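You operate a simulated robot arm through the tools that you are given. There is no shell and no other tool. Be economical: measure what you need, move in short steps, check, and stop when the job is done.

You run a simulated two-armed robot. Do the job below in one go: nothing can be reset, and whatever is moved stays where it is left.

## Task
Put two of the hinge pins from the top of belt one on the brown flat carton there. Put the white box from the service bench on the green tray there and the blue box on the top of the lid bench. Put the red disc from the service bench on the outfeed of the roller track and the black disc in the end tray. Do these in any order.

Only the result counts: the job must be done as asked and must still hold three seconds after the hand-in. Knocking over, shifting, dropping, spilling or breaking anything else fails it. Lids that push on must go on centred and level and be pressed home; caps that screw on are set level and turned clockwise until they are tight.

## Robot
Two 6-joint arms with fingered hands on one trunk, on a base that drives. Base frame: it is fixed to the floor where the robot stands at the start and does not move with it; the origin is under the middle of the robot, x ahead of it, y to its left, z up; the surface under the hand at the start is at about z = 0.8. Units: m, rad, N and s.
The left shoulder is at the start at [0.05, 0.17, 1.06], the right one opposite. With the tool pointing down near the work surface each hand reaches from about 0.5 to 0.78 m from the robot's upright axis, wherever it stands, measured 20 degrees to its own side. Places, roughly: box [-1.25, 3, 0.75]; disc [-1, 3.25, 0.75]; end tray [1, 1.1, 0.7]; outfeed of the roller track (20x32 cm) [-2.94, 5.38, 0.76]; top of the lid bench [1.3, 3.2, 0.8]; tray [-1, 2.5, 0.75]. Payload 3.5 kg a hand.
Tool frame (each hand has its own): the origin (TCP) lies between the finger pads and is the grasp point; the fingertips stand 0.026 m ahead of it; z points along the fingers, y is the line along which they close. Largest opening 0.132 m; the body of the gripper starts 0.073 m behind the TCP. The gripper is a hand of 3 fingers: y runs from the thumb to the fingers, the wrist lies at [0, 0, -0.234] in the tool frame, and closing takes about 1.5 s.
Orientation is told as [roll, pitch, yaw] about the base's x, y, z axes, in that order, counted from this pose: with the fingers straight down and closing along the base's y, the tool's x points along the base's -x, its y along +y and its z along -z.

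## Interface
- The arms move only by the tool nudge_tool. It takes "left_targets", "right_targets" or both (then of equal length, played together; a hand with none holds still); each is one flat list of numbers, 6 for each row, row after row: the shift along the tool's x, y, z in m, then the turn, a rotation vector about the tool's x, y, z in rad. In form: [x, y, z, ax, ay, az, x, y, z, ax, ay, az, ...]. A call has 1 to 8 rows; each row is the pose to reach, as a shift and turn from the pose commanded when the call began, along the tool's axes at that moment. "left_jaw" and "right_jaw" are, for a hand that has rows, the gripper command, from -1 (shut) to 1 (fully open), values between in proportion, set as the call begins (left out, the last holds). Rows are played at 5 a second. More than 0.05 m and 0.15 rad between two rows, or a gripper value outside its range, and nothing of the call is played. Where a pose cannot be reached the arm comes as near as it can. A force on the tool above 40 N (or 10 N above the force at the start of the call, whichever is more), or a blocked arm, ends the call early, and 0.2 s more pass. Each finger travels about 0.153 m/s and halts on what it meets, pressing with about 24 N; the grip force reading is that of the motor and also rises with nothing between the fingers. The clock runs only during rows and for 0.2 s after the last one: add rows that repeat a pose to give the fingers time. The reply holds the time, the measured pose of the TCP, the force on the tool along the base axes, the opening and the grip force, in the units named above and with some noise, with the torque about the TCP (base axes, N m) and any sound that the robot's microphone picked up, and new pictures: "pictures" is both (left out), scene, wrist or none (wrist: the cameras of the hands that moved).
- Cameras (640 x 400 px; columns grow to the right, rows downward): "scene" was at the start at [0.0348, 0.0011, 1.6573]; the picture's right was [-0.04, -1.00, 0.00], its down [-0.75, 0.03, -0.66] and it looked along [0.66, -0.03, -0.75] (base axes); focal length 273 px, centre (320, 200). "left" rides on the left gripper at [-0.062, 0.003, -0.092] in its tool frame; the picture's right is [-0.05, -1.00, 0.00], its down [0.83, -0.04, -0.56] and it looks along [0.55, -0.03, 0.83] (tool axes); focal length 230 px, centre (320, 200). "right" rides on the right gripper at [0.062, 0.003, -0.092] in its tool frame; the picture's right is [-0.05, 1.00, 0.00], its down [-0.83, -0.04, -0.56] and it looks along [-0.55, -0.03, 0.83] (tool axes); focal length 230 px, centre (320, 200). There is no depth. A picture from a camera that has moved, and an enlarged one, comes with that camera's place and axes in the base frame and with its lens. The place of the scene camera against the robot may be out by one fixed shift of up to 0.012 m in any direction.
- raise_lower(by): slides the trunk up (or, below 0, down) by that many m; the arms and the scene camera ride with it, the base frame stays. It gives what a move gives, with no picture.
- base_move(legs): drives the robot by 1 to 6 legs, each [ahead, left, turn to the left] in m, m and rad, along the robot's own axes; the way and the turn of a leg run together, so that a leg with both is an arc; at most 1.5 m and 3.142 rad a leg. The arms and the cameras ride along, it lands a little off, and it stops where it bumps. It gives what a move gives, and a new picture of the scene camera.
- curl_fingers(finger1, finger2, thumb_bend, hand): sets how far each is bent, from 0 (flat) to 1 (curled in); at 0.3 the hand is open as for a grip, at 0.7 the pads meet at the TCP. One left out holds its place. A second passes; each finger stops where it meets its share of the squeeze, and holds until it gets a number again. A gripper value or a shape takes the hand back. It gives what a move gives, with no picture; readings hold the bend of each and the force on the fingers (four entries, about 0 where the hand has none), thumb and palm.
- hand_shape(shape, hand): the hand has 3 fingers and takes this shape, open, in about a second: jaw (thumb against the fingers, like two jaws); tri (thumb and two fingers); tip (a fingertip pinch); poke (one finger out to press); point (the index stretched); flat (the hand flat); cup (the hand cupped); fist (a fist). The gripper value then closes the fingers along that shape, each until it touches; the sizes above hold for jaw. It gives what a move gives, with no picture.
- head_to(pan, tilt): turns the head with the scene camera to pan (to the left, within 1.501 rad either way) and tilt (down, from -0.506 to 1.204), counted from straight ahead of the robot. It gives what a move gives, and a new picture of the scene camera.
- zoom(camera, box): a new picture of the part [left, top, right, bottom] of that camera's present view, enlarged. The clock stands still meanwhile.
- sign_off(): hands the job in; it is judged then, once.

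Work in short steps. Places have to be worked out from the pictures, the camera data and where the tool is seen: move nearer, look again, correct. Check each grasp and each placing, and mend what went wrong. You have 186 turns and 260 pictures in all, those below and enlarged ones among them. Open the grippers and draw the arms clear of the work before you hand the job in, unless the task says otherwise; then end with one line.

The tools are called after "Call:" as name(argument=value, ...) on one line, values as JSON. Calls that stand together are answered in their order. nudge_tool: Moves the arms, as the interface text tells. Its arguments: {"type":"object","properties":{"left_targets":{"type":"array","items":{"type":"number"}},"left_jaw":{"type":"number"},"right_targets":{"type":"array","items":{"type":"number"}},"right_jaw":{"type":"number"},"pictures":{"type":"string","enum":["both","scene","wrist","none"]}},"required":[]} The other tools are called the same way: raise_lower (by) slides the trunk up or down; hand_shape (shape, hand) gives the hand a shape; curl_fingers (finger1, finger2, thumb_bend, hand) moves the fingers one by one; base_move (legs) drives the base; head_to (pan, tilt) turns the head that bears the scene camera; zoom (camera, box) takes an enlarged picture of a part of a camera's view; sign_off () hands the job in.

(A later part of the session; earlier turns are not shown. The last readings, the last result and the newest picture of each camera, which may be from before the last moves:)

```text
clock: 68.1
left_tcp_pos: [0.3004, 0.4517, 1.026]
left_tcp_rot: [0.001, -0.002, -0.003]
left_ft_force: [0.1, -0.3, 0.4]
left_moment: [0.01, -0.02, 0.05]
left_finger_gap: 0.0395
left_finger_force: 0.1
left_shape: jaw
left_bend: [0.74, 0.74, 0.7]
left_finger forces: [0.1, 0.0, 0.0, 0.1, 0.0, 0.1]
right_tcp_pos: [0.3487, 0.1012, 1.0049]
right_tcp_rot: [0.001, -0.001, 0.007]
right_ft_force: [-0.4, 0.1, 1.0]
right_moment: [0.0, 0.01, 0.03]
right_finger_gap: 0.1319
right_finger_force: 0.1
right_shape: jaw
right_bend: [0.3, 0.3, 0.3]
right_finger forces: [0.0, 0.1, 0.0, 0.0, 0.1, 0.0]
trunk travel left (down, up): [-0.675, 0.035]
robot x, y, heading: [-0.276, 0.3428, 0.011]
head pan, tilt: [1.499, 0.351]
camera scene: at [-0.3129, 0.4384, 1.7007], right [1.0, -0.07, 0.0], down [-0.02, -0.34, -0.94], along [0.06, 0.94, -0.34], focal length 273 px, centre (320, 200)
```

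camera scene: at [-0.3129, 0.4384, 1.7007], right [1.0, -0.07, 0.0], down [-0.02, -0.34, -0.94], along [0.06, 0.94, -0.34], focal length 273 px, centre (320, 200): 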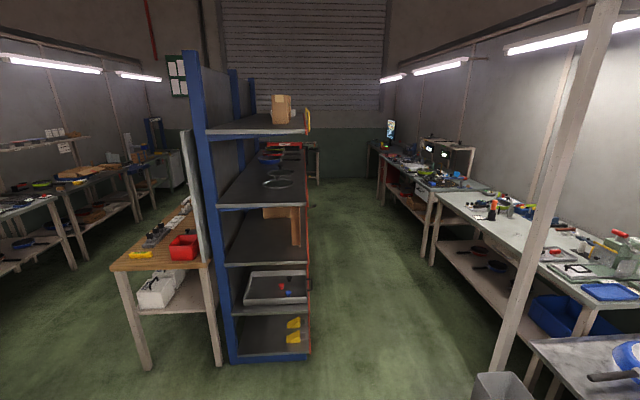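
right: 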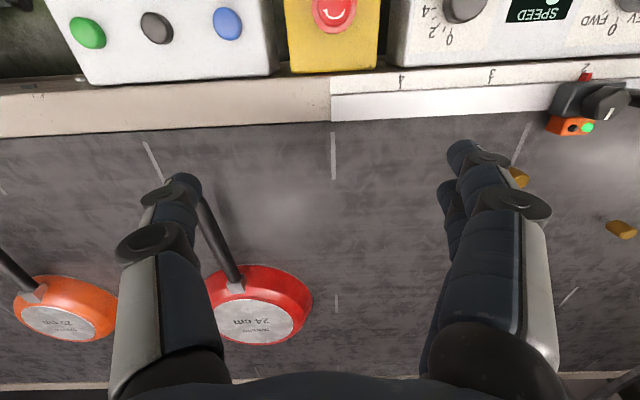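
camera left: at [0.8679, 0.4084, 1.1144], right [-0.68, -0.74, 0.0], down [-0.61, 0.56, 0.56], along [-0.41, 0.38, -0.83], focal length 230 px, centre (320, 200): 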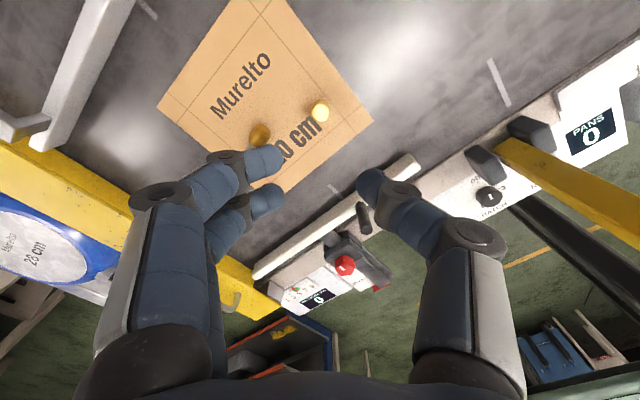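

The wood-topped bench behind the blue rack looks like the service bench; it must be reached from its far (−x) side. I turn the robot left 90° to see the way there.

Call:
base_move(legs=[[0, 0, 1.57]])

Call:
head_to(pan=0.9, tilt=0.35)

```text
clock: 72.3
left_tcp_pos: [-0.3788, 0.9189, 1.0253]
left_tcp_rot: [0.0, -0.001, 1.556]
left_ft_force: [0.3, -0.5, -0.4]
left_moment: [0.0, 0.02, -0.02]
left_finger_gap: 0.0395
left_finger_force: 0.0
left_shape: jaw
left_bend: [0.74, 0.74, 0.7]
left_finger forces: [0.1, 0.0, 0.0, 0.1, 0.1, 0.0]
right_tcp_pos: [-0.0297, 0.9632, 1.0046]
right_tcp_rot: [0.001, 0.001, 1.567]
right_ft_force: [-0.4, 0.5, -0.2]
right_moment: [0.02, 0.01, -0.01]
right_finger_gap: 0.132
right_finger_force: 0.1
right_shape: jaw
right_bend: [0.3, 0.3, 0.3]
right_finger forces: [0.1, 0.0, 0.0, 0.0, 0.0, 0.0]
trunk travel left (down, up): [-0.675, 0.035]
robot x, y, heading: [-0.2755, 0.3418, 1.563]
head pan, tilt: [1.499, 0.351]
camera scene: at [-0.372, 0.3128, 1.7008], right [0.08, 1.0, 0.0], down [0.34, -0.03, -0.94], along [-0.94, 0.07, -0.34], focal length 273 px, centre (320, 200)
```

scene: 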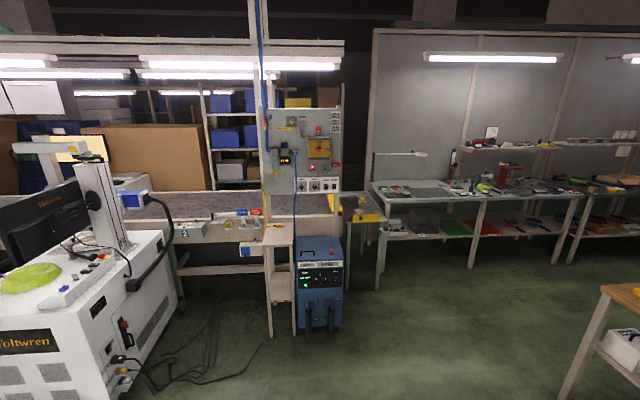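

```text
clock: 73.3
left_tcp_pos: [-0.3785, 0.9184, 1.0248]
left_tcp_rot: [0.002, 0.0, 1.557]
left_ft_force: [-0.6, -0.1, 0.1]
left_moment: [-0.02, 0.03, 0.02]
left_finger_gap: 0.0391
left_finger_force: 0.0
left_shape: jaw
left_bend: [0.74, 0.74, 0.7]
left_finger forces: [0.0, 0.1, 0.1, 0.0, 0.1, 0.0]
right_tcp_pos: [-0.0281, 0.9635, 1.0038]
right_tcp_rot: [0.002, -0.001, 1.568]
right_ft_force: [0.7, 0.2, 0.4]
right_moment: [-0.02, -0.04, 0.01]
right_finger_gap: 0.1319
right_finger_force: 0.0
right_shape: jaw
right_bend: [0.3, 0.3, 0.3]
right_finger forces: [0.0, 0.0, 0.0, 0.1, 0.0, 0.0]
trunk travel left (down, up): [-0.675, 0.035]
robot x, y, heading: [-0.2776, 0.3412, 1.569]
head pan, tilt: [0.901, 0.351]
camera scene: at [-0.3519, 0.3638, 1.7008], right [0.62, 0.78, 0.0], down [0.27, -0.21, -0.94], along [-0.73, 0.59, -0.34], focal length 273 px, centre (320, 200)
```

scene: 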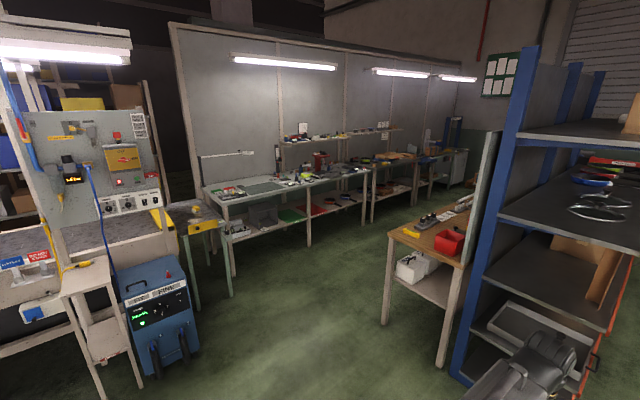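

The aisle is open. The service bench spans about x −1.4…−0.87 from y 1.85 on. I strafe to x≈−2.0, advance to y≈1.3, and look right.

Call:
base_move(legs=[[0, 0.85, 0], [0, 0.85, 0], [0.9, 0, 0]])

Call:
head_to(pan=-0.7, tilt=0.45)

```text
clock: 80.7
left_tcp_pos: [-1.7952, 0.9399, 1.025]
left_tcp_rot: [0.005, -0.001, 1.514]
left_ft_force: [-0.1, -0.8, -0.3]
left_moment: [0.0, 0.09, -0.03]
left_finger_gap: 0.0394
left_finger_force: 0.1
left_shape: jaw
left_bend: [0.74, 0.74, 0.7]
left_finger forces: [0.0, 0.0, 0.1, 0.1, 0.0, 0.0]
right_tcp_pos: [-1.4447, 0.9696, 1.0037]
right_tcp_rot: [0.002, -0.002, 1.522]
right_ft_force: [1.1, 0.3, -0.6]
right_moment: [0.02, 0.04, -0.01]
right_finger_gap: 0.1319
right_finger_force: 0.0
right_shape: jaw
right_bend: [0.3, 0.3, 0.3]
right_finger forces: [0.1, 0.1, 0.0, 0.1, 0.1, 0.1]
trunk travel left (down, up): [-0.675, 0.035]
robot x, y, heading: [-1.7183, 0.3564, 1.522]
head pan, tilt: [0.901, 0.351]
stopped in leg 2: the robot was blocked; the commanded pose is now the measured one
camera scene: at [-1.7912, 0.3841, 1.701], right [0.66, 0.75, 0.0], down [0.26, -0.23, -0.94], along [-0.71, 0.62, -0.34], focal length 273 px, centre (320, 200)
```

scene: 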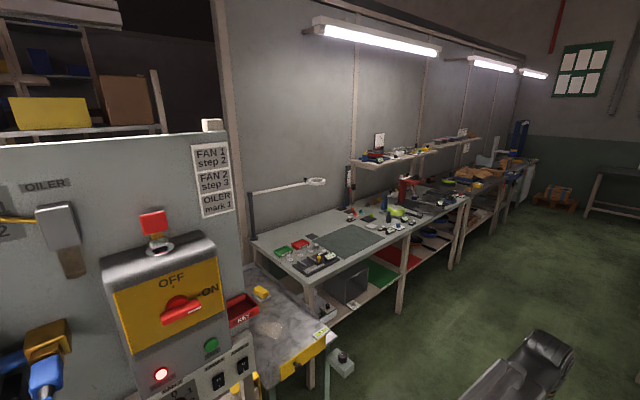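

```text
clock: 82.4
left_tcp_pos: [-1.798, 0.9399, 1.0252]
left_tcp_rot: [0.002, -0.001, 1.514]
left_ft_force: [-1.2, -0.5, -0.5]
left_moment: [-0.02, 0.07, -0.04]
left_finger_gap: 0.0394
left_finger_force: 0.2
left_shape: jaw
left_bend: [0.74, 0.74, 0.7]
left_finger forces: [0.0, 0.0, 0.0, 0.0, 0.0, 0.0]
right_tcp_pos: [-1.4477, 0.9701, 1.005]
right_tcp_rot: [0.0, -0.001, 1.522]
right_ft_force: [-0.2, -0.6, 0.3]
right_moment: [0.0, 0.02, 0.0]
right_finger_gap: 0.132
right_finger_force: 0.0
right_shape: jaw
right_bend: [0.3, 0.3, 0.3]
right_finger forces: [0.1, 0.1, 0.0, 0.0, 0.0, 0.1]
trunk travel left (down, up): [-0.675, 0.035]
robot x, y, heading: [-1.7214, 0.3579, 1.524]
head pan, tilt: [-0.7, 0.45]
camera scene: at [-1.6634, 0.3907, 1.6915], right [0.73, -0.68, 0.0], down [-0.3, -0.32, -0.9], along [0.61, 0.66, -0.44], focal length 273 px, centre (320, 200)
```

scene: 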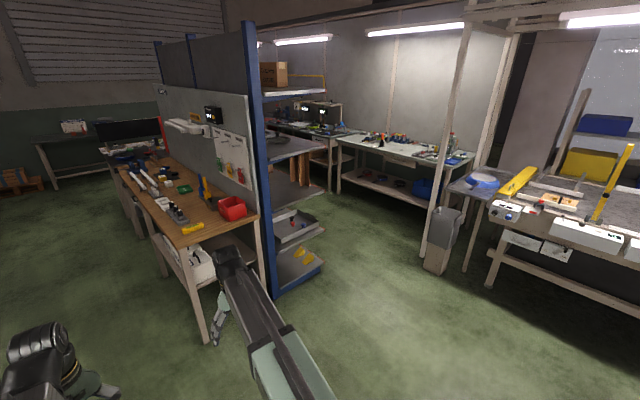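

I was stopped by the cart or panel on my left at x≈−1.72. I move off it slightly, go ahead past it, and then shift left into the aisle.

Call:
base_move(legs=[[0, -0.05, 0.047], [0.7, 0, 0], [0, 0.3, 0]])

Call:
head_to(pan=-0.8, tilt=0.6)

```text
clock: 84.4
left_tcp_pos: [-1.7965, 1.0344, 1.0241]
left_tcp_rot: [0.002, -0.003, 1.586]
left_ft_force: [0.5, -0.4, 1.3]
left_moment: [0.02, 0.01, 0.01]
left_finger_gap: 0.0395
left_finger_force: 0.0
left_shape: jaw
left_bend: [0.74, 0.74, 0.7]
left_finger forces: [0.0, 0.0, 0.0, 0.0, 0.0, 0.0]
right_tcp_pos: [-1.4466, 1.0895, 1.004]
right_tcp_rot: [-0.002, -0.002, 1.596]
right_ft_force: [-0.5, -0.4, 0.8]
right_moment: [0.02, -0.03, 0.02]
right_finger_gap: 0.1317
right_finger_force: 0.0
right_shape: jaw
right_bend: [0.3, 0.3, 0.3]
right_finger forces: [0.1, 0.0, 0.0, 0.0, 0.0, 0.0]
trunk travel left (down, up): [-0.675, 0.035]
robot x, y, heading: [-1.6741, 0.4637, 1.593]
head pan, tilt: [-0.7, 0.45]
stopped in leg 2: the robot was blocked; the commanded pose is now the measured one
camera scene: at [-1.6209, 0.4957, 1.6916], right [0.78, -0.63, 0.0], down [-0.27, -0.34, -0.9], along [0.56, 0.7, -0.43], focal length 273 px, centre (320, 200)
```

scene: 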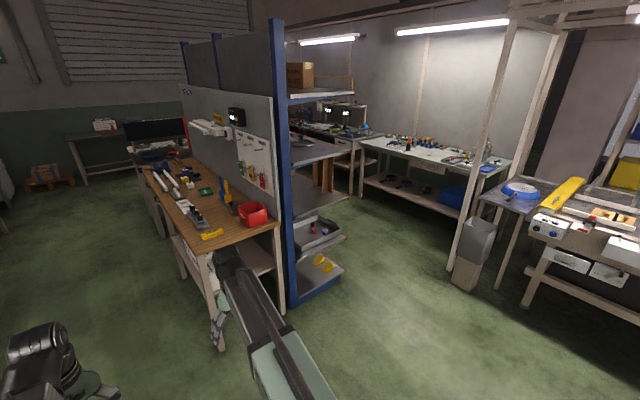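

```text
clock: 85.1
left_tcp_pos: [-1.7946, 1.0352, 1.0244]
left_tcp_rot: [0.004, -0.001, 1.586]
left_ft_force: [-0.3, -0.4, -0.3]
left_moment: [-0.02, 0.01, -0.02]
left_finger_gap: 0.0395
left_finger_force: 0.1
left_shape: jaw
left_bend: [0.74, 0.74, 0.7]
left_finger forces: [0.0, 0.0, 0.0, 0.1, 0.1, 0.1]
right_tcp_pos: [-1.445, 1.091, 1.0037]
right_tcp_rot: [0.0, 0.0, 1.595]
right_ft_force: [0.4, 0.3, 0.3]
right_moment: [-0.04, -0.01, -0.04]
right_finger_gap: 0.1319
right_finger_force: 0.1
right_shape: jaw
right_bend: [0.3, 0.3, 0.3]
right_finger forces: [0.0, 0.0, 0.0, 0.0, 0.0, 0.0]
trunk travel left (down, up): [-0.675, 0.035]
robot x, y, heading: [-1.6738, 0.4601, 1.595]
head pan, tilt: [-0.799, 0.6]
camera scene: at [-1.6148, 0.4897, 1.678], right [0.71, -0.7, 0.0], down [-0.4, -0.4, -0.83], along [0.58, 0.59, -0.56], focal length 273 px, centre (320, 200)
```

scene: 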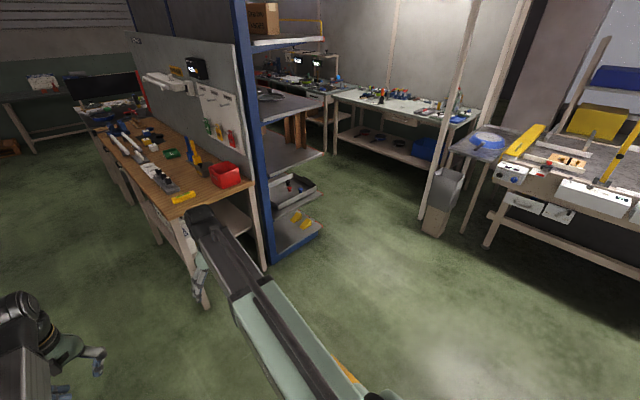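

Still blocked on something. I look left and down to find it.

Call:
head_to(pan=1.0, tilt=0.9)

```text
clock: 86.9
left_tcp_pos: [-1.7936, 1.037, 1.0251]
left_tcp_rot: [0.001, -0.002, 1.587]
left_ft_force: [-0.3, 0.2, 0.9]
left_moment: [0.01, 0.01, 0.02]
left_finger_gap: 0.0394
left_finger_force: 0.0
left_shape: jaw
left_bend: [0.74, 0.74, 0.7]
left_finger forces: [0.0, 0.0, 0.0, 0.0, 0.1, 0.1]
right_tcp_pos: [-1.4452, 1.0911, 1.0056]
right_tcp_rot: [0.0, 0.0, 1.595]
right_ft_force: [1.3, 0.2, 0.1]
right_moment: [0.03, -0.05, -0.03]
right_finger_gap: 0.132
right_finger_force: 0.0
right_shape: jaw
right_bend: [0.3, 0.3, 0.3]
right_finger forces: [0.0, 0.0, 0.0, 0.0, 0.1, 0.0]
trunk travel left (down, up): [-0.675, 0.035]
robot x, y, heading: [-1.6748, 0.4612, 1.595]
head pan, tilt: [1.0, 0.901]
camera scene: at [-1.7409, 0.4655, 1.6532], right [0.52, 0.85, 0.0], down [0.67, -0.41, -0.62], along [-0.53, 0.32, -0.78], focal length 273 px, centre (320, 200)
```

scene: 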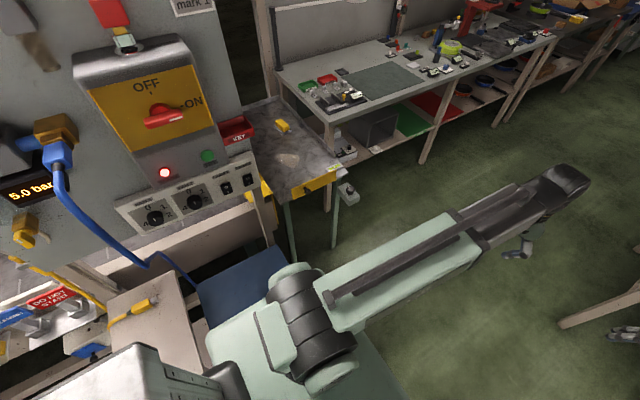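

The blue welder stands right ahead of my left shoulder. I move right .15, forward .68, then left into the aisle.

Call:
base_move(legs=[[0, -0.15, -0.02], [0.68, 0, 0]])

```text
clock: 87.8
left_tcp_pos: [-1.7694, 1.0346, 1.0257]
left_tcp_rot: [0.005, -0.002, 1.584]
left_ft_force: [1.0, 0.7, 0.4]
left_moment: [-0.01, 0.0, 0.0]
left_finger_gap: 0.0394
left_finger_force: 0.0
left_shape: jaw
left_bend: [0.74, 0.74, 0.7]
left_finger forces: [0.0, 0.0, 0.0, 0.1, 0.0, 0.0]
right_tcp_pos: [-1.4215, 1.0885, 1.0042]
right_tcp_rot: [0.002, -0.001, 1.595]
right_ft_force: [1.1, 0.1, 0.0]
right_moment: [0.0, 0.08, 0.0]
right_finger_gap: 0.1319
right_finger_force: 0.1
right_shape: jaw
right_bend: [0.3, 0.3, 0.3]
right_finger forces: [0.0, 0.1, 0.0, 0.0, 0.0, 0.0]
trunk travel left (down, up): [-0.675, 0.035]
robot x, y, heading: [-1.6513, 0.4592, 1.59]
head pan, tilt: [1.0, 0.901]
stopped in leg 1: the robot was blocked; the commanded pose is now the measured one
camera scene: at [-1.7156, 0.464, 1.6533], right [0.52, 0.85, 0.0], down [0.67, -0.41, -0.62], along [-0.53, 0.32, -0.78], focal length 273 px, centre (320, 200)
```

scene: 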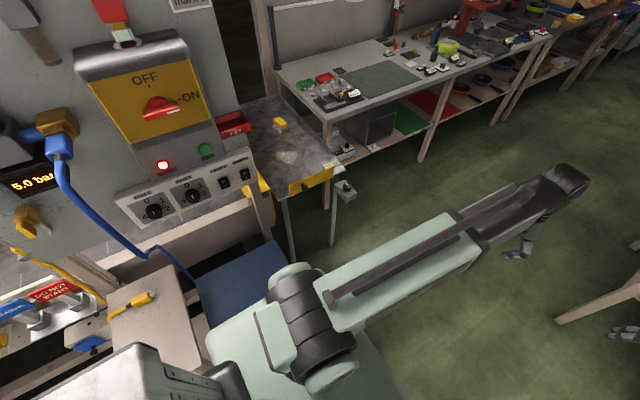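

Blocked to the right as well after 2 cm. I look down on the right side.

Call:
head_to(pan=-1.3, tilt=1.1)

Call:
head_to(pan=1.5, tilt=1.1)

```text
clock: 89.9
left_tcp_pos: [-1.7719, 1.0345, 1.0243]
left_tcp_rot: [0.003, 0.0, 1.587]
left_ft_force: [-0.7, 0.1, 0.4]
left_moment: [0.02, 0.0, 0.02]
left_finger_gap: 0.0394
left_finger_force: 0.1
left_shape: jaw
left_bend: [0.74, 0.74, 0.7]
left_finger forces: [0.0, 0.0, 0.1, 0.0, 0.1, 0.1]
right_tcp_pos: [-1.4246, 1.0893, 1.0056]
right_tcp_rot: [-0.001, -0.001, 1.595]
right_ft_force: [-1.1, 0.3, -0.1]
right_moment: [0.0, 0.02, 0.02]
right_finger_gap: 0.132
right_finger_force: 0.1
right_shape: jaw
right_bend: [0.3, 0.3, 0.3]
right_finger forces: [0.1, 0.0, 0.0, 0.1, 0.0, 0.1]
trunk travel left (down, up): [-0.675, 0.035]
robot x, y, heading: [-1.653, 0.4625, 1.591]
head pan, tilt: [-1.3, 1.1]
camera scene: at [-1.5944, 0.4424, 1.6394], right [0.29, -0.96, 0.0], down [-0.85, -0.26, -0.45], along [0.43, 0.13, -0.89], focal length 273 px, centre (320, 200)
```

scene: 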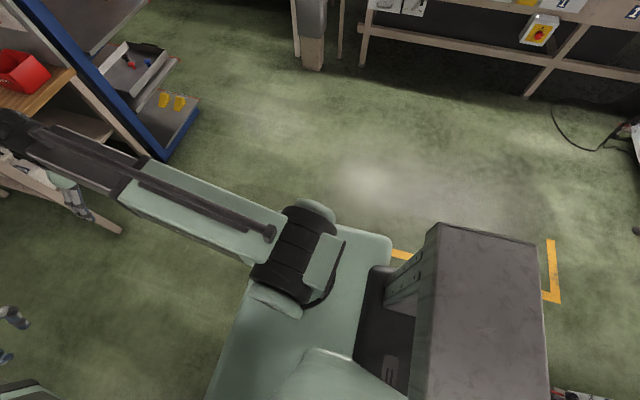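

```text
clock: 92.4
left_tcp_pos: [-1.7725, 1.0342, 1.025]
left_tcp_rot: [0.003, -0.001, 1.586]
left_ft_force: [-0.7, -0.1, -0.3]
left_moment: [0.01, -0.03, -0.01]
left_finger_gap: 0.0394
left_finger_force: 0.1
left_shape: jaw
left_bend: [0.74, 0.74, 0.7]
left_finger forces: [0.0, 0.0, 0.0, 0.0, 0.1, 0.0]
right_tcp_pos: [-1.424, 1.0882, 1.0048]
right_tcp_rot: [-0.002, -0.001, 1.596]
right_ft_force: [-0.1, -0.1, 0.3]
right_moment: [-0.02, -0.01, -0.01]
right_finger_gap: 0.1316
right_finger_force: 0.1
right_shape: jaw
right_bend: [0.3, 0.3, 0.3]
right_finger forces: [0.0, 0.0, 0.1, 0.0, 0.0, 0.1]
trunk travel left (down, up): [-0.675, 0.035]
robot x, y, heading: [-1.6527, 0.4582, 1.589]
head pan, tilt: [1.499, 1.1]
camera scene: at [-1.7179, 0.4275, 1.6394], right [0.05, 1.0, 0.0], down [0.89, -0.05, -0.45], along [-0.45, 0.02, -0.89], focal length 273 px, centre (320, 200)
```

scene: 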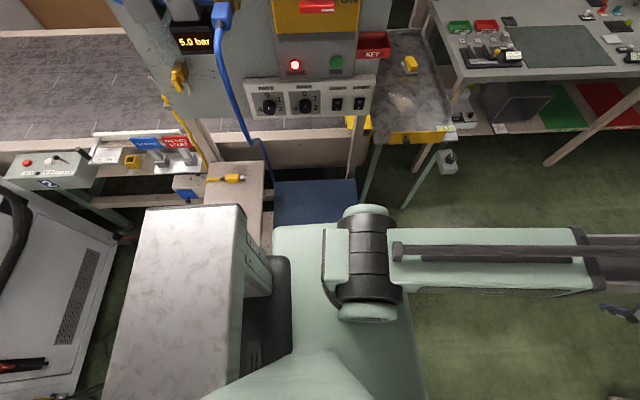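

My rear-left corner seems to be against the small table when turning. I try a pure move right, no turn, then ahead.

Call:
base_move(legs=[[0, -0.12, 0]])

```text
clock: 93.6
left_tcp_pos: [-1.647, 1.0366, 1.025]
left_tcp_rot: [0.005, -0.003, 1.584]
left_ft_force: [1.1, 0.3, 0.0]
left_moment: [0.0, 0.05, 0.02]
left_finger_gap: 0.0395
left_finger_force: 0.2
left_shape: jaw
left_bend: [0.74, 0.74, 0.7]
left_finger forces: [0.0, 0.1, 0.1, 0.1, 0.0, 0.1]
right_tcp_pos: [-1.2972, 1.0917, 1.0052]
right_tcp_rot: [0.003, -0.002, 1.595]
right_ft_force: [1.1, 0.4, -0.4]
right_moment: [0.01, 0.0, -0.01]
right_finger_gap: 0.1316
right_finger_force: 0.0
right_shape: jaw
right_bend: [0.3, 0.3, 0.3]
right_finger forces: [0.0, 0.1, 0.1, 0.0, 0.0, 0.0]
trunk travel left (down, up): [-0.675, 0.035]
robot x, y, heading: [-1.5285, 0.4652, 1.588]
head pan, tilt: [1.499, 1.1]
camera scene: at [-1.5914, 0.4302, 1.6395], right [0.05, 1.0, 0.0], down [0.89, -0.05, -0.46], along [-0.45, 0.02, -0.89], focal length 273 px, centre (320, 200)
```

scene: 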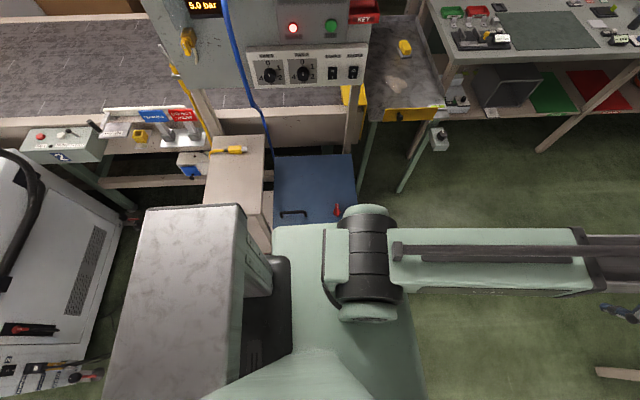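

Free now. I go ahead .7 with clearance to the welder.

Call:
base_move(legs=[[0.68, 0, 0]])

```text
clock: 97.4
left_tcp_pos: [-1.6469, 1.7257, 1.0246]
left_tcp_rot: [0.003, -0.001, 1.572]
left_ft_force: [-0.5, -0.4, 0.3]
left_moment: [0.01, 0.0, -0.01]
left_finger_gap: 0.0396
left_finger_force: 0.0
left_shape: jaw
left_bend: [0.74, 0.74, 0.7]
left_finger forces: [0.1, 0.0, 0.0, 0.0, 0.0, 0.0]
right_tcp_pos: [-1.2989, 1.7744, 1.0048]
right_tcp_rot: [0.0, 0.0, 1.581]
right_ft_force: [0.5, -0.1, -0.8]
right_moment: [0.0, 0.03, 0.02]
right_finger_gap: 0.1322
right_finger_force: 0.0
right_shape: jaw
right_bend: [0.3, 0.3, 0.3]
right_finger forces: [0.0, 0.1, 0.0, 0.1, 0.1, 0.1]
trunk travel left (down, up): [-0.675, 0.035]
robot x, y, heading: [-1.5385, 1.1474, 1.579]
head pan, tilt: [1.499, 1.1]
camera scene: at [-1.6031, 1.1179, 1.6394], right [0.07, 1.0, 0.0], down [0.89, -0.06, -0.45], along [-0.45, 0.03, -0.89], focal length 273 px, centre (320, 200)
```

scene: 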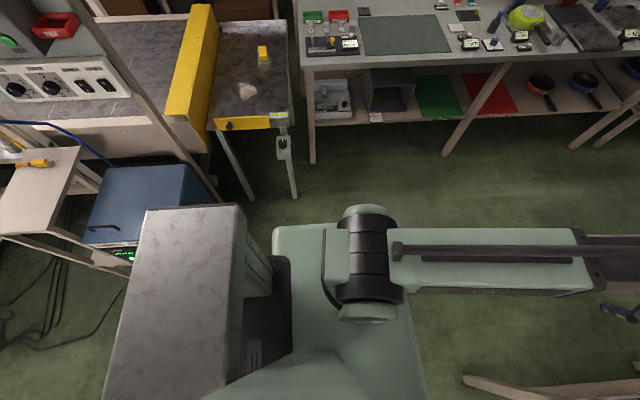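

The rear block would graze the welder, so I go .22 further ahead first, then left .5, and look at the service bench.

Call:
base_move(legs=[[0.2, 0, 0], [0, 0.5, 0]])

Call:
head_to(pan=-0.7, tilt=0.5)

```text
clock: 101.5
left_tcp_pos: [-2.1578, 1.917, 1.0247]
left_tcp_rot: [0.001, -0.002, 1.591]
left_ft_force: [-0.7, -0.1, 0.4]
left_moment: [0.03, -0.02, -0.02]
left_finger_gap: 0.0395
left_finger_force: 0.1
left_shape: jaw
left_bend: [0.74, 0.74, 0.7]
left_finger forces: [0.1, 0.0, 0.0, 0.0, 0.0, 0.0]
right_tcp_pos: [-1.8088, 1.9743, 1.0043]
right_tcp_rot: [-0.001, -0.002, 1.602]
right_ft_force: [0.2, 0.1, 0.0]
right_moment: [0.03, 0.02, 0.02]
right_finger_gap: 0.1319
right_finger_force: 0.0
right_shape: jaw
right_bend: [0.3, 0.3, 0.3]
right_finger forces: [0.0, 0.1, 0.1, 0.0, 0.0, 0.1]
trunk travel left (down, up): [-0.675, 0.035]
robot x, y, heading: [-2.0361, 1.34, 1.594]
head pan, tilt: [1.499, 1.1]
camera scene: at [-2.1004, 1.3106, 1.6393], right [0.05, 1.0, 0.0], down [0.89, -0.04, -0.45], along [-0.45, 0.02, -0.89], focal length 273 px, centre (320, 200)
```

scene: 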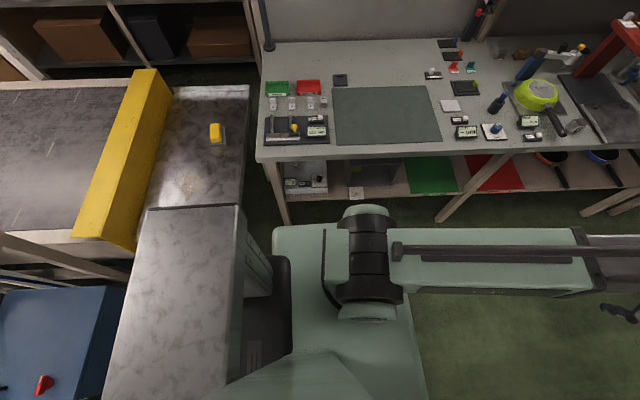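

```text
clock: 103.6
left_tcp_pos: [-2.1566, 1.9151, 1.0254]
left_tcp_rot: [0.003, -0.003, 1.591]
left_ft_force: [-0.7, 0.2, -0.1]
left_moment: [0.0, -0.04, 0.0]
left_finger_gap: 0.0393
left_finger_force: 0.0
left_shape: jaw
left_bend: [0.74, 0.74, 0.7]
left_finger forces: [0.1, 0.0, 0.1, 0.0, 0.1, 0.1]
right_tcp_pos: [-1.8089, 1.9725, 1.0055]
right_tcp_rot: [0.001, -0.002, 1.6]
right_ft_force: [0.3, 0.5, -0.3]
right_moment: [-0.03, -0.01, -0.01]
right_finger_gap: 0.1318
right_finger_force: 0.1
right_shape: jaw
right_bend: [0.3, 0.3, 0.3]
right_finger forces: [0.0, 0.0, 0.0, 0.1, 0.0, 0.1]
trunk travel left (down, up): [-0.675, 0.035]
robot x, y, heading: [-2.0329, 1.3468, 1.596]
head pan, tilt: [-0.7, 0.499]
camera scene: at [-1.9796, 1.3788, 1.6871], right [0.78, -0.62, 0.0], down [-0.3, -0.37, -0.88], along [0.55, 0.69, -0.48], focal length 273 px, centre (320, 200)
```

scene: 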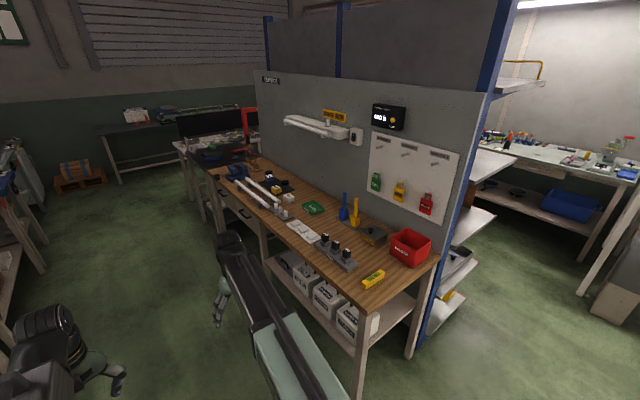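

The bench shows a green tray and small items. I zoom in.

Call:
zoom(camera="scene", box=[200, 150, 440, 300])

```text
2.67 times, centred on (320, 225) of scene
camera zoom: at [-1.9796, 1.3788, 1.6871], right [0.78, -0.62, 0.0], down [-0.3, -0.37, -0.88], along [0.55, 0.69, -0.48], focal length 727 px, centre (320, 133)
```

zoom: 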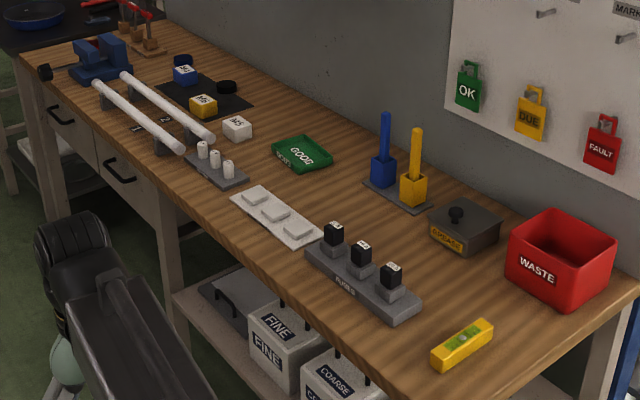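

White and blue boxes, and dark discs on a mat are visible farther along. I drive ahead along the aisle to y≈2.75 and turn to face the bench.

Call:
base_move(legs=[[0.7, -0.05, 0], [0.7, 0, 0], [0, 0, -1.59]])

Call:
head_to(pan=0.0, tilt=0.75)

```text
clock: 114.8
left_tcp_pos: [-1.4324, 2.8738, 1.0251]
left_tcp_rot: [0.003, -0.002, 0.005]
left_ft_force: [-0.5, 0.2, 0.6]
left_moment: [0.03, 0.01, 0.0]
left_finger_gap: 0.0397
left_finger_force: 0.0
left_shape: jaw
left_bend: [0.74, 0.74, 0.7]
left_finger forces: [0.0, 0.0, 0.1, 0.0, 0.0, 0.0]
right_tcp_pos: [-1.3822, 2.5244, 1.0045]
right_tcp_rot: [0.0, -0.001, 0.014]
right_ft_force: [0.9, -0.1, 0.0]
right_moment: [0.05, 0.0, 0.0]
right_finger_gap: 0.132
right_finger_force: 0.1
right_shape: jaw
right_bend: [0.3, 0.3, 0.3]
right_finger forces: [0.0, 0.0, 0.1, 0.1, 0.0, 0.0]
trunk travel left (down, up): [-0.675, 0.035]
robot x, y, heading: [-2.0052, 2.7599, 0.013]
head pan, tilt: [-0.7, 0.499]
camera scene: at [-1.9811, 2.7051, 1.6871], right [-0.64, -0.77, 0.0], down [-0.37, 0.3, -0.88], along [0.68, -0.56, -0.48], focal length 273 px, centre (320, 200)
```

scene: 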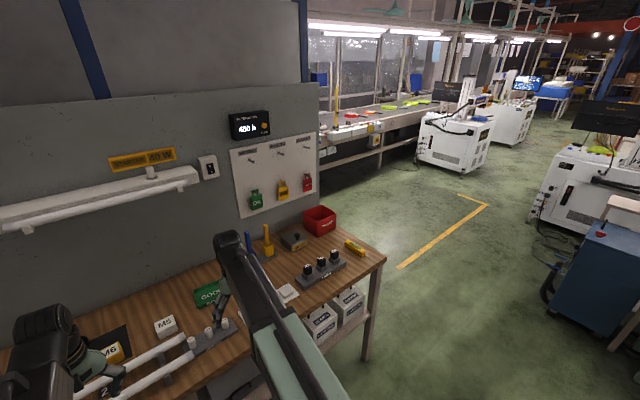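

```text
clock: 115.9
left_tcp_pos: [-1.4323, 2.8732, 1.0246]
left_tcp_rot: [0.003, -0.002, 0.004]
left_ft_force: [-0.2, -0.6, 0.8]
left_moment: [0.05, 0.03, 0.02]
left_finger_gap: 0.0396
left_finger_force: 0.1
left_shape: jaw
left_bend: [0.74, 0.74, 0.7]
left_finger forces: [0.0, 0.0, 0.1, 0.0, 0.0, 0.0]
right_tcp_pos: [-1.3816, 2.5253, 1.0058]
right_tcp_rot: [0.0, -0.001, 0.013]
right_ft_force: [-0.2, -0.3, -0.4]
right_moment: [-0.04, -0.01, -0.01]
right_finger_gap: 0.1317
right_finger_force: 0.1
right_shape: jaw
right_bend: [0.3, 0.3, 0.3]
right_finger forces: [0.0, 0.1, 0.0, 0.1, 0.0, 0.0]
trunk travel left (down, up): [-0.675, 0.035]
robot x, y, heading: [-2.0054, 2.7586, 0.011]
head pan, tilt: [0.0, 0.75]
camera scene: at [-1.9684, 2.7639, 1.6651], right [0.01, -1.0, 0.0], down [-0.68, -0.01, -0.73], along [0.73, 0.01, -0.68], focal length 273 px, centre (320, 200)
```

scene: 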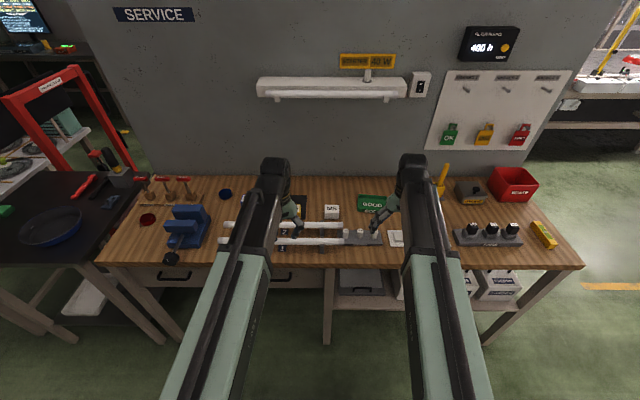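

This is the service bench. I drive .22 ahead and look with both wrist cameras.

Call:
base_move(legs=[[0.22, 0, -0.012]])

Call:
zoom(camera="left", box=[0, 0, 640, 400])

Call:
zoom(camera="right", box=[0, 0, 640, 400])

```text
clock: 117.5
left_tcp_pos: [-1.216, 2.8651, 1.0245]
left_tcp_rot: [0.004, 0.001, -0.011]
left_ft_force: [0.2, -0.2, 0.0]
left_moment: [0.01, 0.01, 0.02]
left_finger_gap: 0.0394
left_finger_force: 0.1
left_shape: jaw
left_bend: [0.74, 0.74, 0.7]
left_finger forces: [0.0, 0.1, 0.1, 0.0, 0.0, 0.0]
right_tcp_pos: [-1.1704, 2.5137, 1.004]
right_tcp_rot: [0.0, 0.0, -0.001]
right_ft_force: [-0.4, -0.5, 0.3]
right_moment: [0.0, 0.05, 0.0]
right_finger_gap: 0.1319
right_finger_force: 0.1
right_shape: jaw
right_bend: [0.3, 0.3, 0.3]
right_finger forces: [0.0, 0.0, 0.0, 0.0, 0.1, 0.0]
trunk travel left (down, up): [-0.675, 0.035]
robot x, y, heading: [-1.7909, 2.759, -0.004]
head pan, tilt: [0.0, 0.75]
camera scene: at [-1.7528, 2.7638, 1.665], right [-0.01, -1.0, 0.0], down [-0.68, 0.0, -0.73], along [0.73, 0.0, -0.68], focal length 273 px, centre (320, 200)
```

scene: 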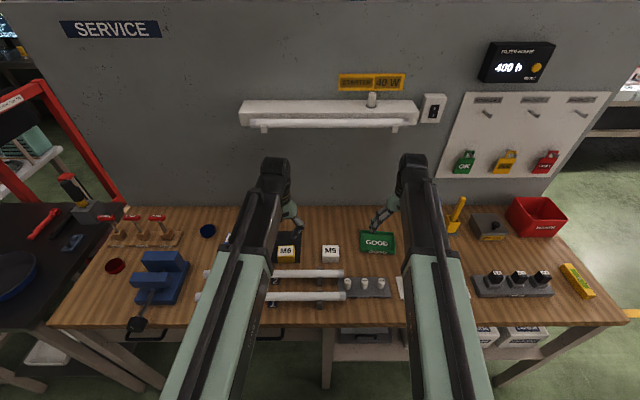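

```text
1.00 times, centred on (320, 200) of left (not enlarged: the box is as wide or as high as the picture)
camera zoom: at [-1.1528, 2.8678, 1.1153], right [0.04, -1.0, 0.0], down [-0.83, -0.04, 0.56], along [-0.55, -0.02, -0.83], focal length 230 px, centre (320, 200)
```

zoom: 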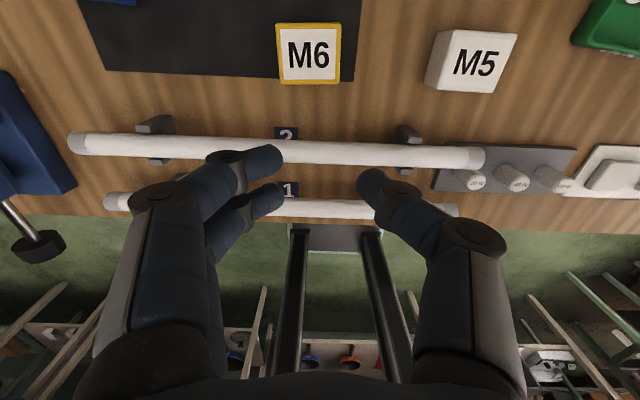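

```text
1.00 times, centred on (320, 200) of right (not enlarged: the box is as wide or as high as the picture)
camera zoom: at [-1.2318, 2.5187, 1.0961], right [0.05, 1.0, 0.0], down [0.83, -0.04, 0.56], along [0.55, -0.03, -0.83], focal length 230 px, centre (320, 200)
```

zoom: 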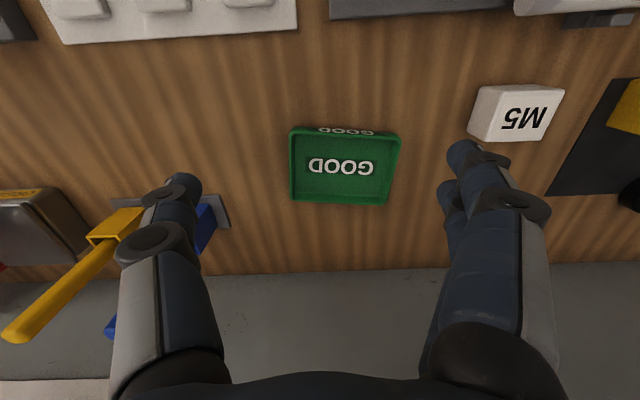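

Triangulating the white M5 box: top near [−1.16,2.718,.854], so the bench is at about z .80; the tray is near [−1.10,2.545]. I move the left hand away and bring the right hand over the box.

Call:
nudge_tool(left_targets=[0, 0.03, -0.03, 0, 0, 0, 0, 0.06, -0.06, 0, 0, 0, 0, 0.09, -0.09, 0, 0, 0, 0, 0.12, -0.12, 0, 0, 0, 0, 0.15, -0.12, 0, 0, 0, 0, 0.15, -0.12, 0, 0, 0], right_targets=[0, 0.04, 0, 0, 0, 0, 0, 0.08, 0, 0, 0, 0, 0, 0.12, 0, 0, 0, 0, -0.004, 0.16, 0, 0, 0, 0, -0.008, 0.204, 0.02, 0, 0, 0, -0.008, 0.204, 0.055, 0, 0, 0], pictures="both")

```text
clock: 118.9
left_tcp_pos: [-1.2159, 3.0144, 1.146]
left_tcp_rot: [0.003, -0.002, -0.01]
left_ft_force: [0.2, -0.2, 0.1]
left_moment: [0.03, 0.01, 0.03]
left_finger_gap: 0.0396
left_finger_force: 0.0
left_shape: jaw
left_bend: [0.74, 0.74, 0.7]
left_finger forces: [0.1, 0.0, 0.1, 0.1, 0.1, 0.1]
right_tcp_pos: [-1.1651, 2.7203, 0.9522]
right_tcp_rot: [-0.001, -0.003, -0.003]
right_ft_force: [0.1, 0.3, -0.1]
right_moment: [-0.01, -0.01, 0.02]
right_finger_gap: 0.1319
right_finger_force: 0.0
right_shape: jaw
right_bend: [0.3, 0.3, 0.3]
right_finger forces: [0.0, 0.1, 0.0, 0.0, 0.0, 0.1]
trunk travel left (down, up): [-0.675, 0.035]
robot x, y, heading: [-1.7961, 2.7569, -0.003]
head pan, tilt: [0.0, 0.75]
camera scene: at [-1.7547, 2.7631, 1.6652], right [-0.01, -1.0, 0.0], down [-0.68, 0.0, -0.73], along [0.73, 0.0, -0.68], focal length 273 px, centre (320, 200)
camera right: at [-1.2251, 2.7231, 1.0438], right [0.05, 1.0, 0.0], down [0.83, -0.05, 0.56], along [0.56, -0.03, -0.83], focal length 230 px, centre (320, 200)
camera left: at [-1.1534, 3.0162, 1.2377], right [0.04, -1.0, 0.0], down [-0.83, -0.04, 0.55], along [-0.55, -0.02, -0.83], focal length 230 px, centre (320, 200)
```

scene: 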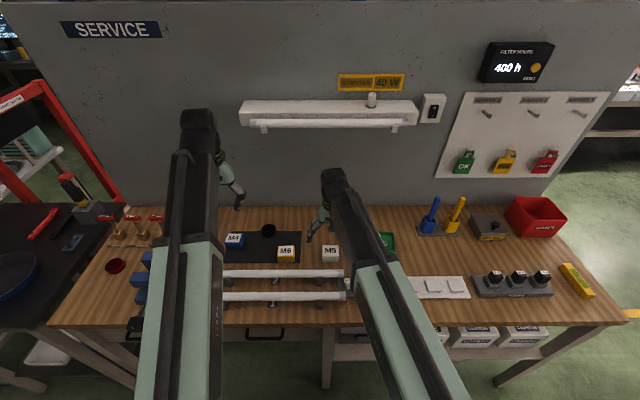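
right: 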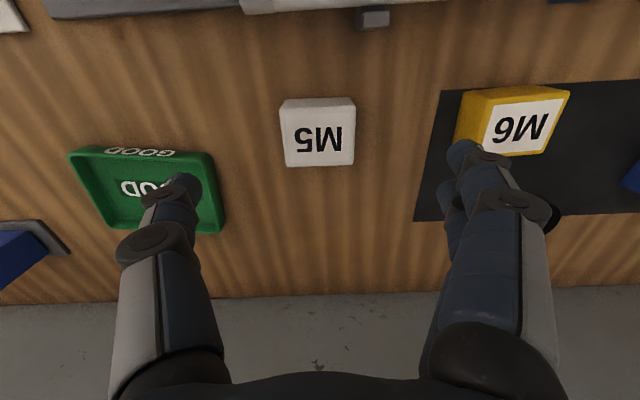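
left: 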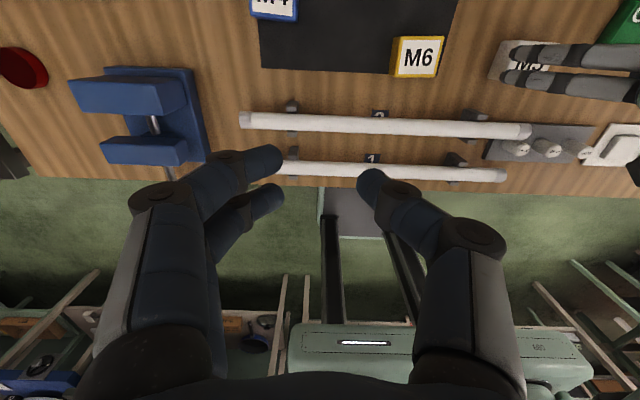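

The box top centre is at [−1.161,2.720], about 6 cm wide, centred under the hand. I go down to z≈.84.

Call:
nudge_tool(right_targets=[-0.004, 0, 0.04, 0, 0, 0, -0.004, 0, 0.08, 0, 0, 0, -0.004, 0, 0.105, 0, 0, 0, -0.004, 0, 0.112, 0, 0, 0, -0.004, 0, 0.112, 0, 0, 0], pictures="wrist")

```text
clock: 120.1
left_tcp_pos: [-1.2179, 3.0134, 1.1478]
left_tcp_rot: [0.004, -0.004, -0.012]
left_ft_force: [0.9, -0.1, -0.5]
left_moment: [-0.01, 0.0, 0.0]
left_finger_gap: 0.0396
left_finger_force: 0.1
left_shape: jaw
left_bend: [0.74, 0.74, 0.7]
left_finger forces: [0.1, 0.0, 0.0, 0.0, 0.0, 0.1]
right_tcp_pos: [-1.1588, 2.7194, 0.8433]
right_tcp_rot: [0.0, -0.009, -0.001]
right_ft_force: [5.4, -1.4, 39.7]
right_moment: [0.49, -0.03, -0.06]
right_finger_gap: 0.1316
right_finger_force: 0.1
right_shape: jaw
right_bend: [0.3, 0.3, 0.3]
right_finger forces: [14.2, 9.1, 0.0, 0.0, 15.7, 0.0]
trunk travel left (down, up): [-0.675, 0.035]
robot x, y, heading: [-1.7973, 2.7588, -0.005]
head pan, tilt: [0.0, 0.75]
camera right: at [-1.2205, 2.7232, 0.9347], right [0.05, 1.0, 0.0], down [0.83, -0.05, 0.56], along [0.56, -0.03, -0.83], focal length 230 px, centre (320, 200)
```

right: 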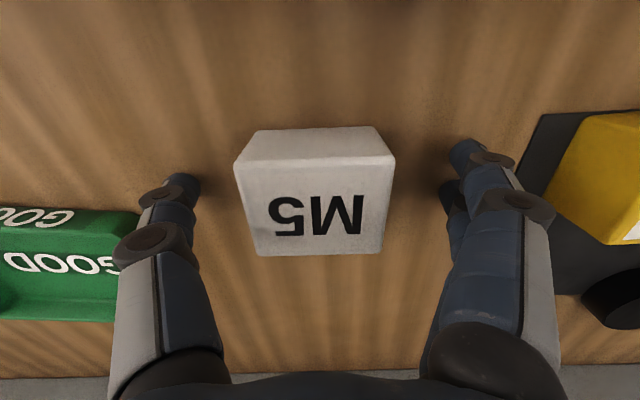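

The fingertips touched the bench at TCP .843, so the bench top is near .817. I raise 8 mm and close.

Call:
nudge_tool(right_targets=[0, 0, -0.01, 0, 0, 0, 0, 0, -0.01, 0, 0, 0], pictures="none")

Call:
nudge_tool(right_targets=[0, 0, 0, 0, 0, 0, 0, 0, 0, 0, 0, 0, 0, 0, 0, 0, 0, 0, 0, 0, 0, 0, 0, 0, 0, 0, 0, 0, 0, 0], right_jaw=-1, pictures="wrist")

```text
clock: 120.7
left_tcp_pos: [-1.215, 3.0144, 1.1461]
left_tcp_rot: [0.005, 0.0, -0.01]
left_ft_force: [0.4, -0.2, 0.1]
left_moment: [0.03, 0.03, -0.04]
left_finger_gap: 0.0396
left_finger_force: 0.0
left_shape: jaw
left_bend: [0.74, 0.74, 0.7]
left_finger forces: [0.0, 0.0, 0.1, 0.1, 0.1, 0.1]
right_tcp_pos: [-1.1619, 2.7205, 0.847]
right_tcp_rot: [0.0, 0.003, 0.0]
right_ft_force: [-0.9, -0.4, -0.6]
right_moment: [0.0, -0.01, 0.03]
right_finger_gap: 0.1319
right_finger_force: 0.0
right_shape: jaw
right_bend: [0.3, 0.3, 0.3]
right_finger forces: [0.0, 0.0, 0.0, 0.0, 0.1, 0.0]
trunk travel left (down, up): [-0.675, 0.035]
robot x, y, heading: [-1.7933, 2.7618, -0.004]
head pan, tilt: [0.0, 0.75]
```

```text
clock: 121.9
left_tcp_pos: [-1.2166, 3.0136, 1.1455]
left_tcp_rot: [0.004, -0.002, -0.011]
left_ft_force: [0.2, 0.8, 0.2]
left_moment: [0.02, -0.01, 0.02]
left_finger_gap: 0.0397
left_finger_force: 0.0
left_shape: jaw
left_bend: [0.74, 0.74, 0.7]
left_finger forces: [0.1, 0.1, 0.0, 0.0, 0.1, 0.0]
right_tcp_pos: [-1.1601, 2.7201, 0.8481]
right_tcp_rot: [0.001, -0.002, -0.002]
right_ft_force: [0.7, -0.2, 0.5]
right_moment: [-0.05, 0.0, -0.01]
right_finger_gap: 0.0537
right_finger_force: 24.9
right_shape: jaw
right_bend: [0.73, 0.73, 0.7]
right_finger forces: [10.7, 10.9, 0.0, 0.1, 21.7, 0.0]
trunk travel left (down, up): [-0.675, 0.035]
robot x, y, heading: [-1.7948, 2.7566, -0.006]
head pan, tilt: [0.0, 0.75]
camera right: at [-1.2214, 2.7233, 0.9403], right [0.05, 1.0, 0.0], down [0.83, -0.04, 0.56], along [0.56, -0.03, -0.83], focal length 230 px, centre (320, 200)
```

right: 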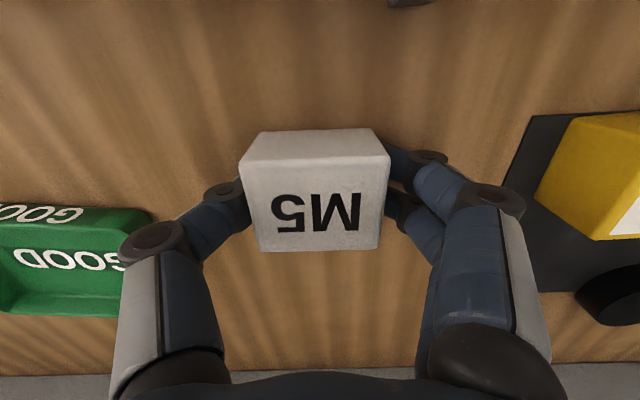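

The white box is gripped (gap .054). I lift it and carry it over the tray at about [−1.10,2.533].

Call:
nudge_tool(right_targets=[0, 0, -0.04, 0, 0, 0, 0, 0, -0.08, 0, 0, 0, -0.015, -0.04, -0.09, 0, 0, 0, -0.03, -0.085, -0.09, 0, 0, 0, -0.045, -0.13, -0.09, 0, 0, 0, -0.055, -0.175, -0.09, 0, 0, 0, -0.06, -0.187, -0.09, 0, 0, 0, -0.06, -0.187, -0.09, 0, 0, 0], pictures="both")

```text
clock: 123.7
left_tcp_pos: [-1.2175, 3.0134, 1.1466]
left_tcp_rot: [0.003, -0.002, -0.011]
left_ft_force: [-0.2, 0.0, 0.2]
left_moment: [0.0, 0.01, -0.03]
left_finger_gap: 0.0395
left_finger_force: 0.0
left_shape: jaw
left_bend: [0.74, 0.74, 0.7]
left_finger forces: [0.0, 0.1, 0.0, 0.1, 0.0, 0.0]
right_tcp_pos: [-1.0959, 2.532, 0.9374]
right_tcp_rot: [0.0, -0.003, -0.002]
right_ft_force: [-0.1, 1.7, -1.5]
right_moment: [0.02, 0.03, -0.01]
right_finger_gap: 0.0537
right_finger_force: 23.3
right_shape: jaw
right_bend: [0.73, 0.73, 0.7]
right_finger forces: [10.9, 11.1, 0.0, 0.0, 22.0, 0.1]
trunk travel left (down, up): [-0.675, 0.035]
robot x, y, heading: [-1.7917, 2.7625, -0.002]
head pan, tilt: [0.0, 0.75]
camera scene: at [-1.7547, 2.7637, 1.6651], right [-0.01, -1.0, 0.0], down [-0.68, 0.0, -0.73], along [0.73, 0.0, -0.68], focal length 273 px, centre (320, 200)
camera right: at [-1.1571, 2.5369, 1.0294], right [0.05, 1.0, 0.0], down [0.83, -0.04, 0.56], along [0.56, -0.03, -0.83], focal length 230 px, centre (320, 200)
```

scene: 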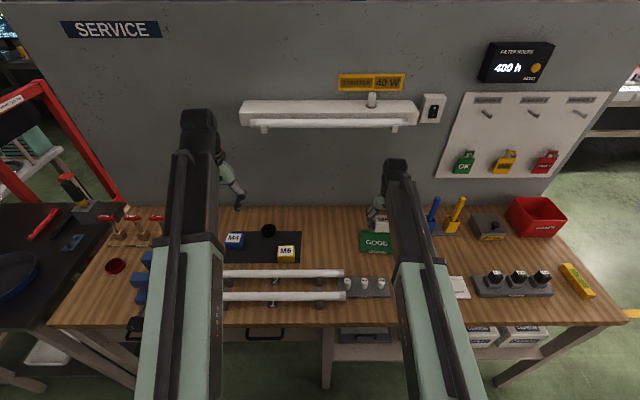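
right: 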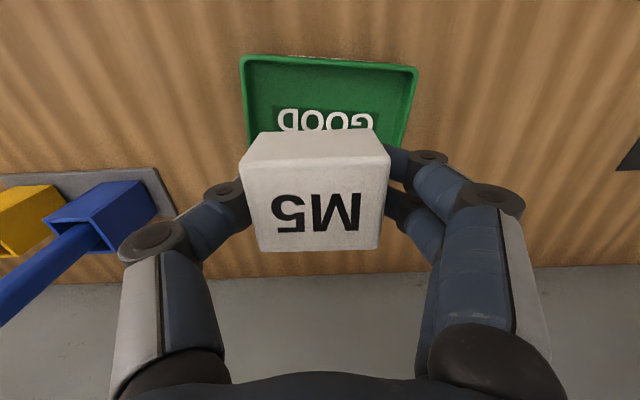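

Tray centre looks like [−1.10,2.54]. I shift 7 mm left and lower to just above the tray floor.

Call:
nudge_tool(right_targets=[0.003, 0.007, 0.03, 0, 0, 0, 0.003, 0.007, 0.06, 0, 0, 0, 0.003, 0.007, 0.076, 0, 0, 0, 0.003, 0.007, 0.08, 0, 0, 0], pictures="wrist")

```text
clock: 124.7
left_tcp_pos: [-1.2155, 3.0141, 1.1463]
left_tcp_rot: [0.005, -0.003, -0.011]
left_ft_force: [-0.1, 0.4, 0.2]
left_moment: [-0.01, 0.0, 0.0]
left_finger_gap: 0.0393
left_finger_force: 0.0
left_shape: jaw
left_bend: [0.74, 0.74, 0.7]
left_finger forces: [0.1, 0.0, 0.0, 0.1, 0.0, 0.1]
right_tcp_pos: [-1.1013, 2.5399, 0.8593]
right_tcp_rot: [0.0, 0.0, -0.001]
right_ft_force: [-0.2, -0.1, -1.3]
right_moment: [-0.01, -0.01, 0.02]
right_finger_gap: 0.0538
right_finger_force: 24.0
right_shape: jaw
right_bend: [0.73, 0.73, 0.7]
right_finger forces: [10.9, 11.1, 0.1, 0.0, 21.9, 0.0]
trunk travel left (down, up): [-0.675, 0.035]
robot x, y, heading: [-1.7943, 2.7635, -0.005]
head pan, tilt: [0.0, 0.75]
camera right: at [-1.1626, 2.5438, 0.9503], right [0.05, 1.0, 0.0], down [0.83, -0.04, 0.56], along [0.56, -0.03, -0.83], focal length 230 px, centre (320, 200)
```

right: 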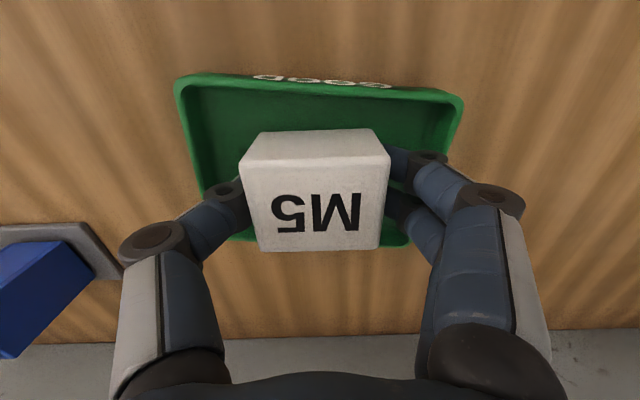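

Well inside the tray. I lower in small steps until contact.

Call:
nudge_tool(right_targets=[0, 0, 0.003, 0, 0, 0, 0, 0, 0.005, 0, 0, 0, 0, 0, 0.007, 0, 0, 0], pictures="none")

```text
clock: 125.5
left_tcp_pos: [-1.2166, 3.0136, 1.1472]
left_tcp_rot: [0.004, -0.002, -0.011]
left_ft_force: [0.2, -1.0, -0.2]
left_moment: [-0.01, -0.01, 0.0]
left_finger_gap: 0.0396
left_finger_force: 0.1
left_shape: jaw
left_bend: [0.74, 0.74, 0.7]
left_finger forces: [0.0, 0.0, 0.2, 0.0, 0.0, 0.0]
right_tcp_pos: [-1.1031, 2.5404, 0.8524]
right_tcp_rot: [0.0, -0.003, -0.002]
right_ft_force: [0.3, 1.2, 6.1]
right_moment: [0.06, -0.04, 0.0]
right_finger_gap: 0.0539
right_finger_force: 23.6
right_shape: jaw
right_bend: [0.73, 0.73, 0.7]
right_finger forces: [11.9, 11.9, 0.0, 0.0, 22.7, 0.1]
trunk travel left (down, up): [-0.675, 0.035]
robot x, y, heading: [-1.7948, 2.7603, -0.009]
head pan, tilt: [0.0, 0.75]
```

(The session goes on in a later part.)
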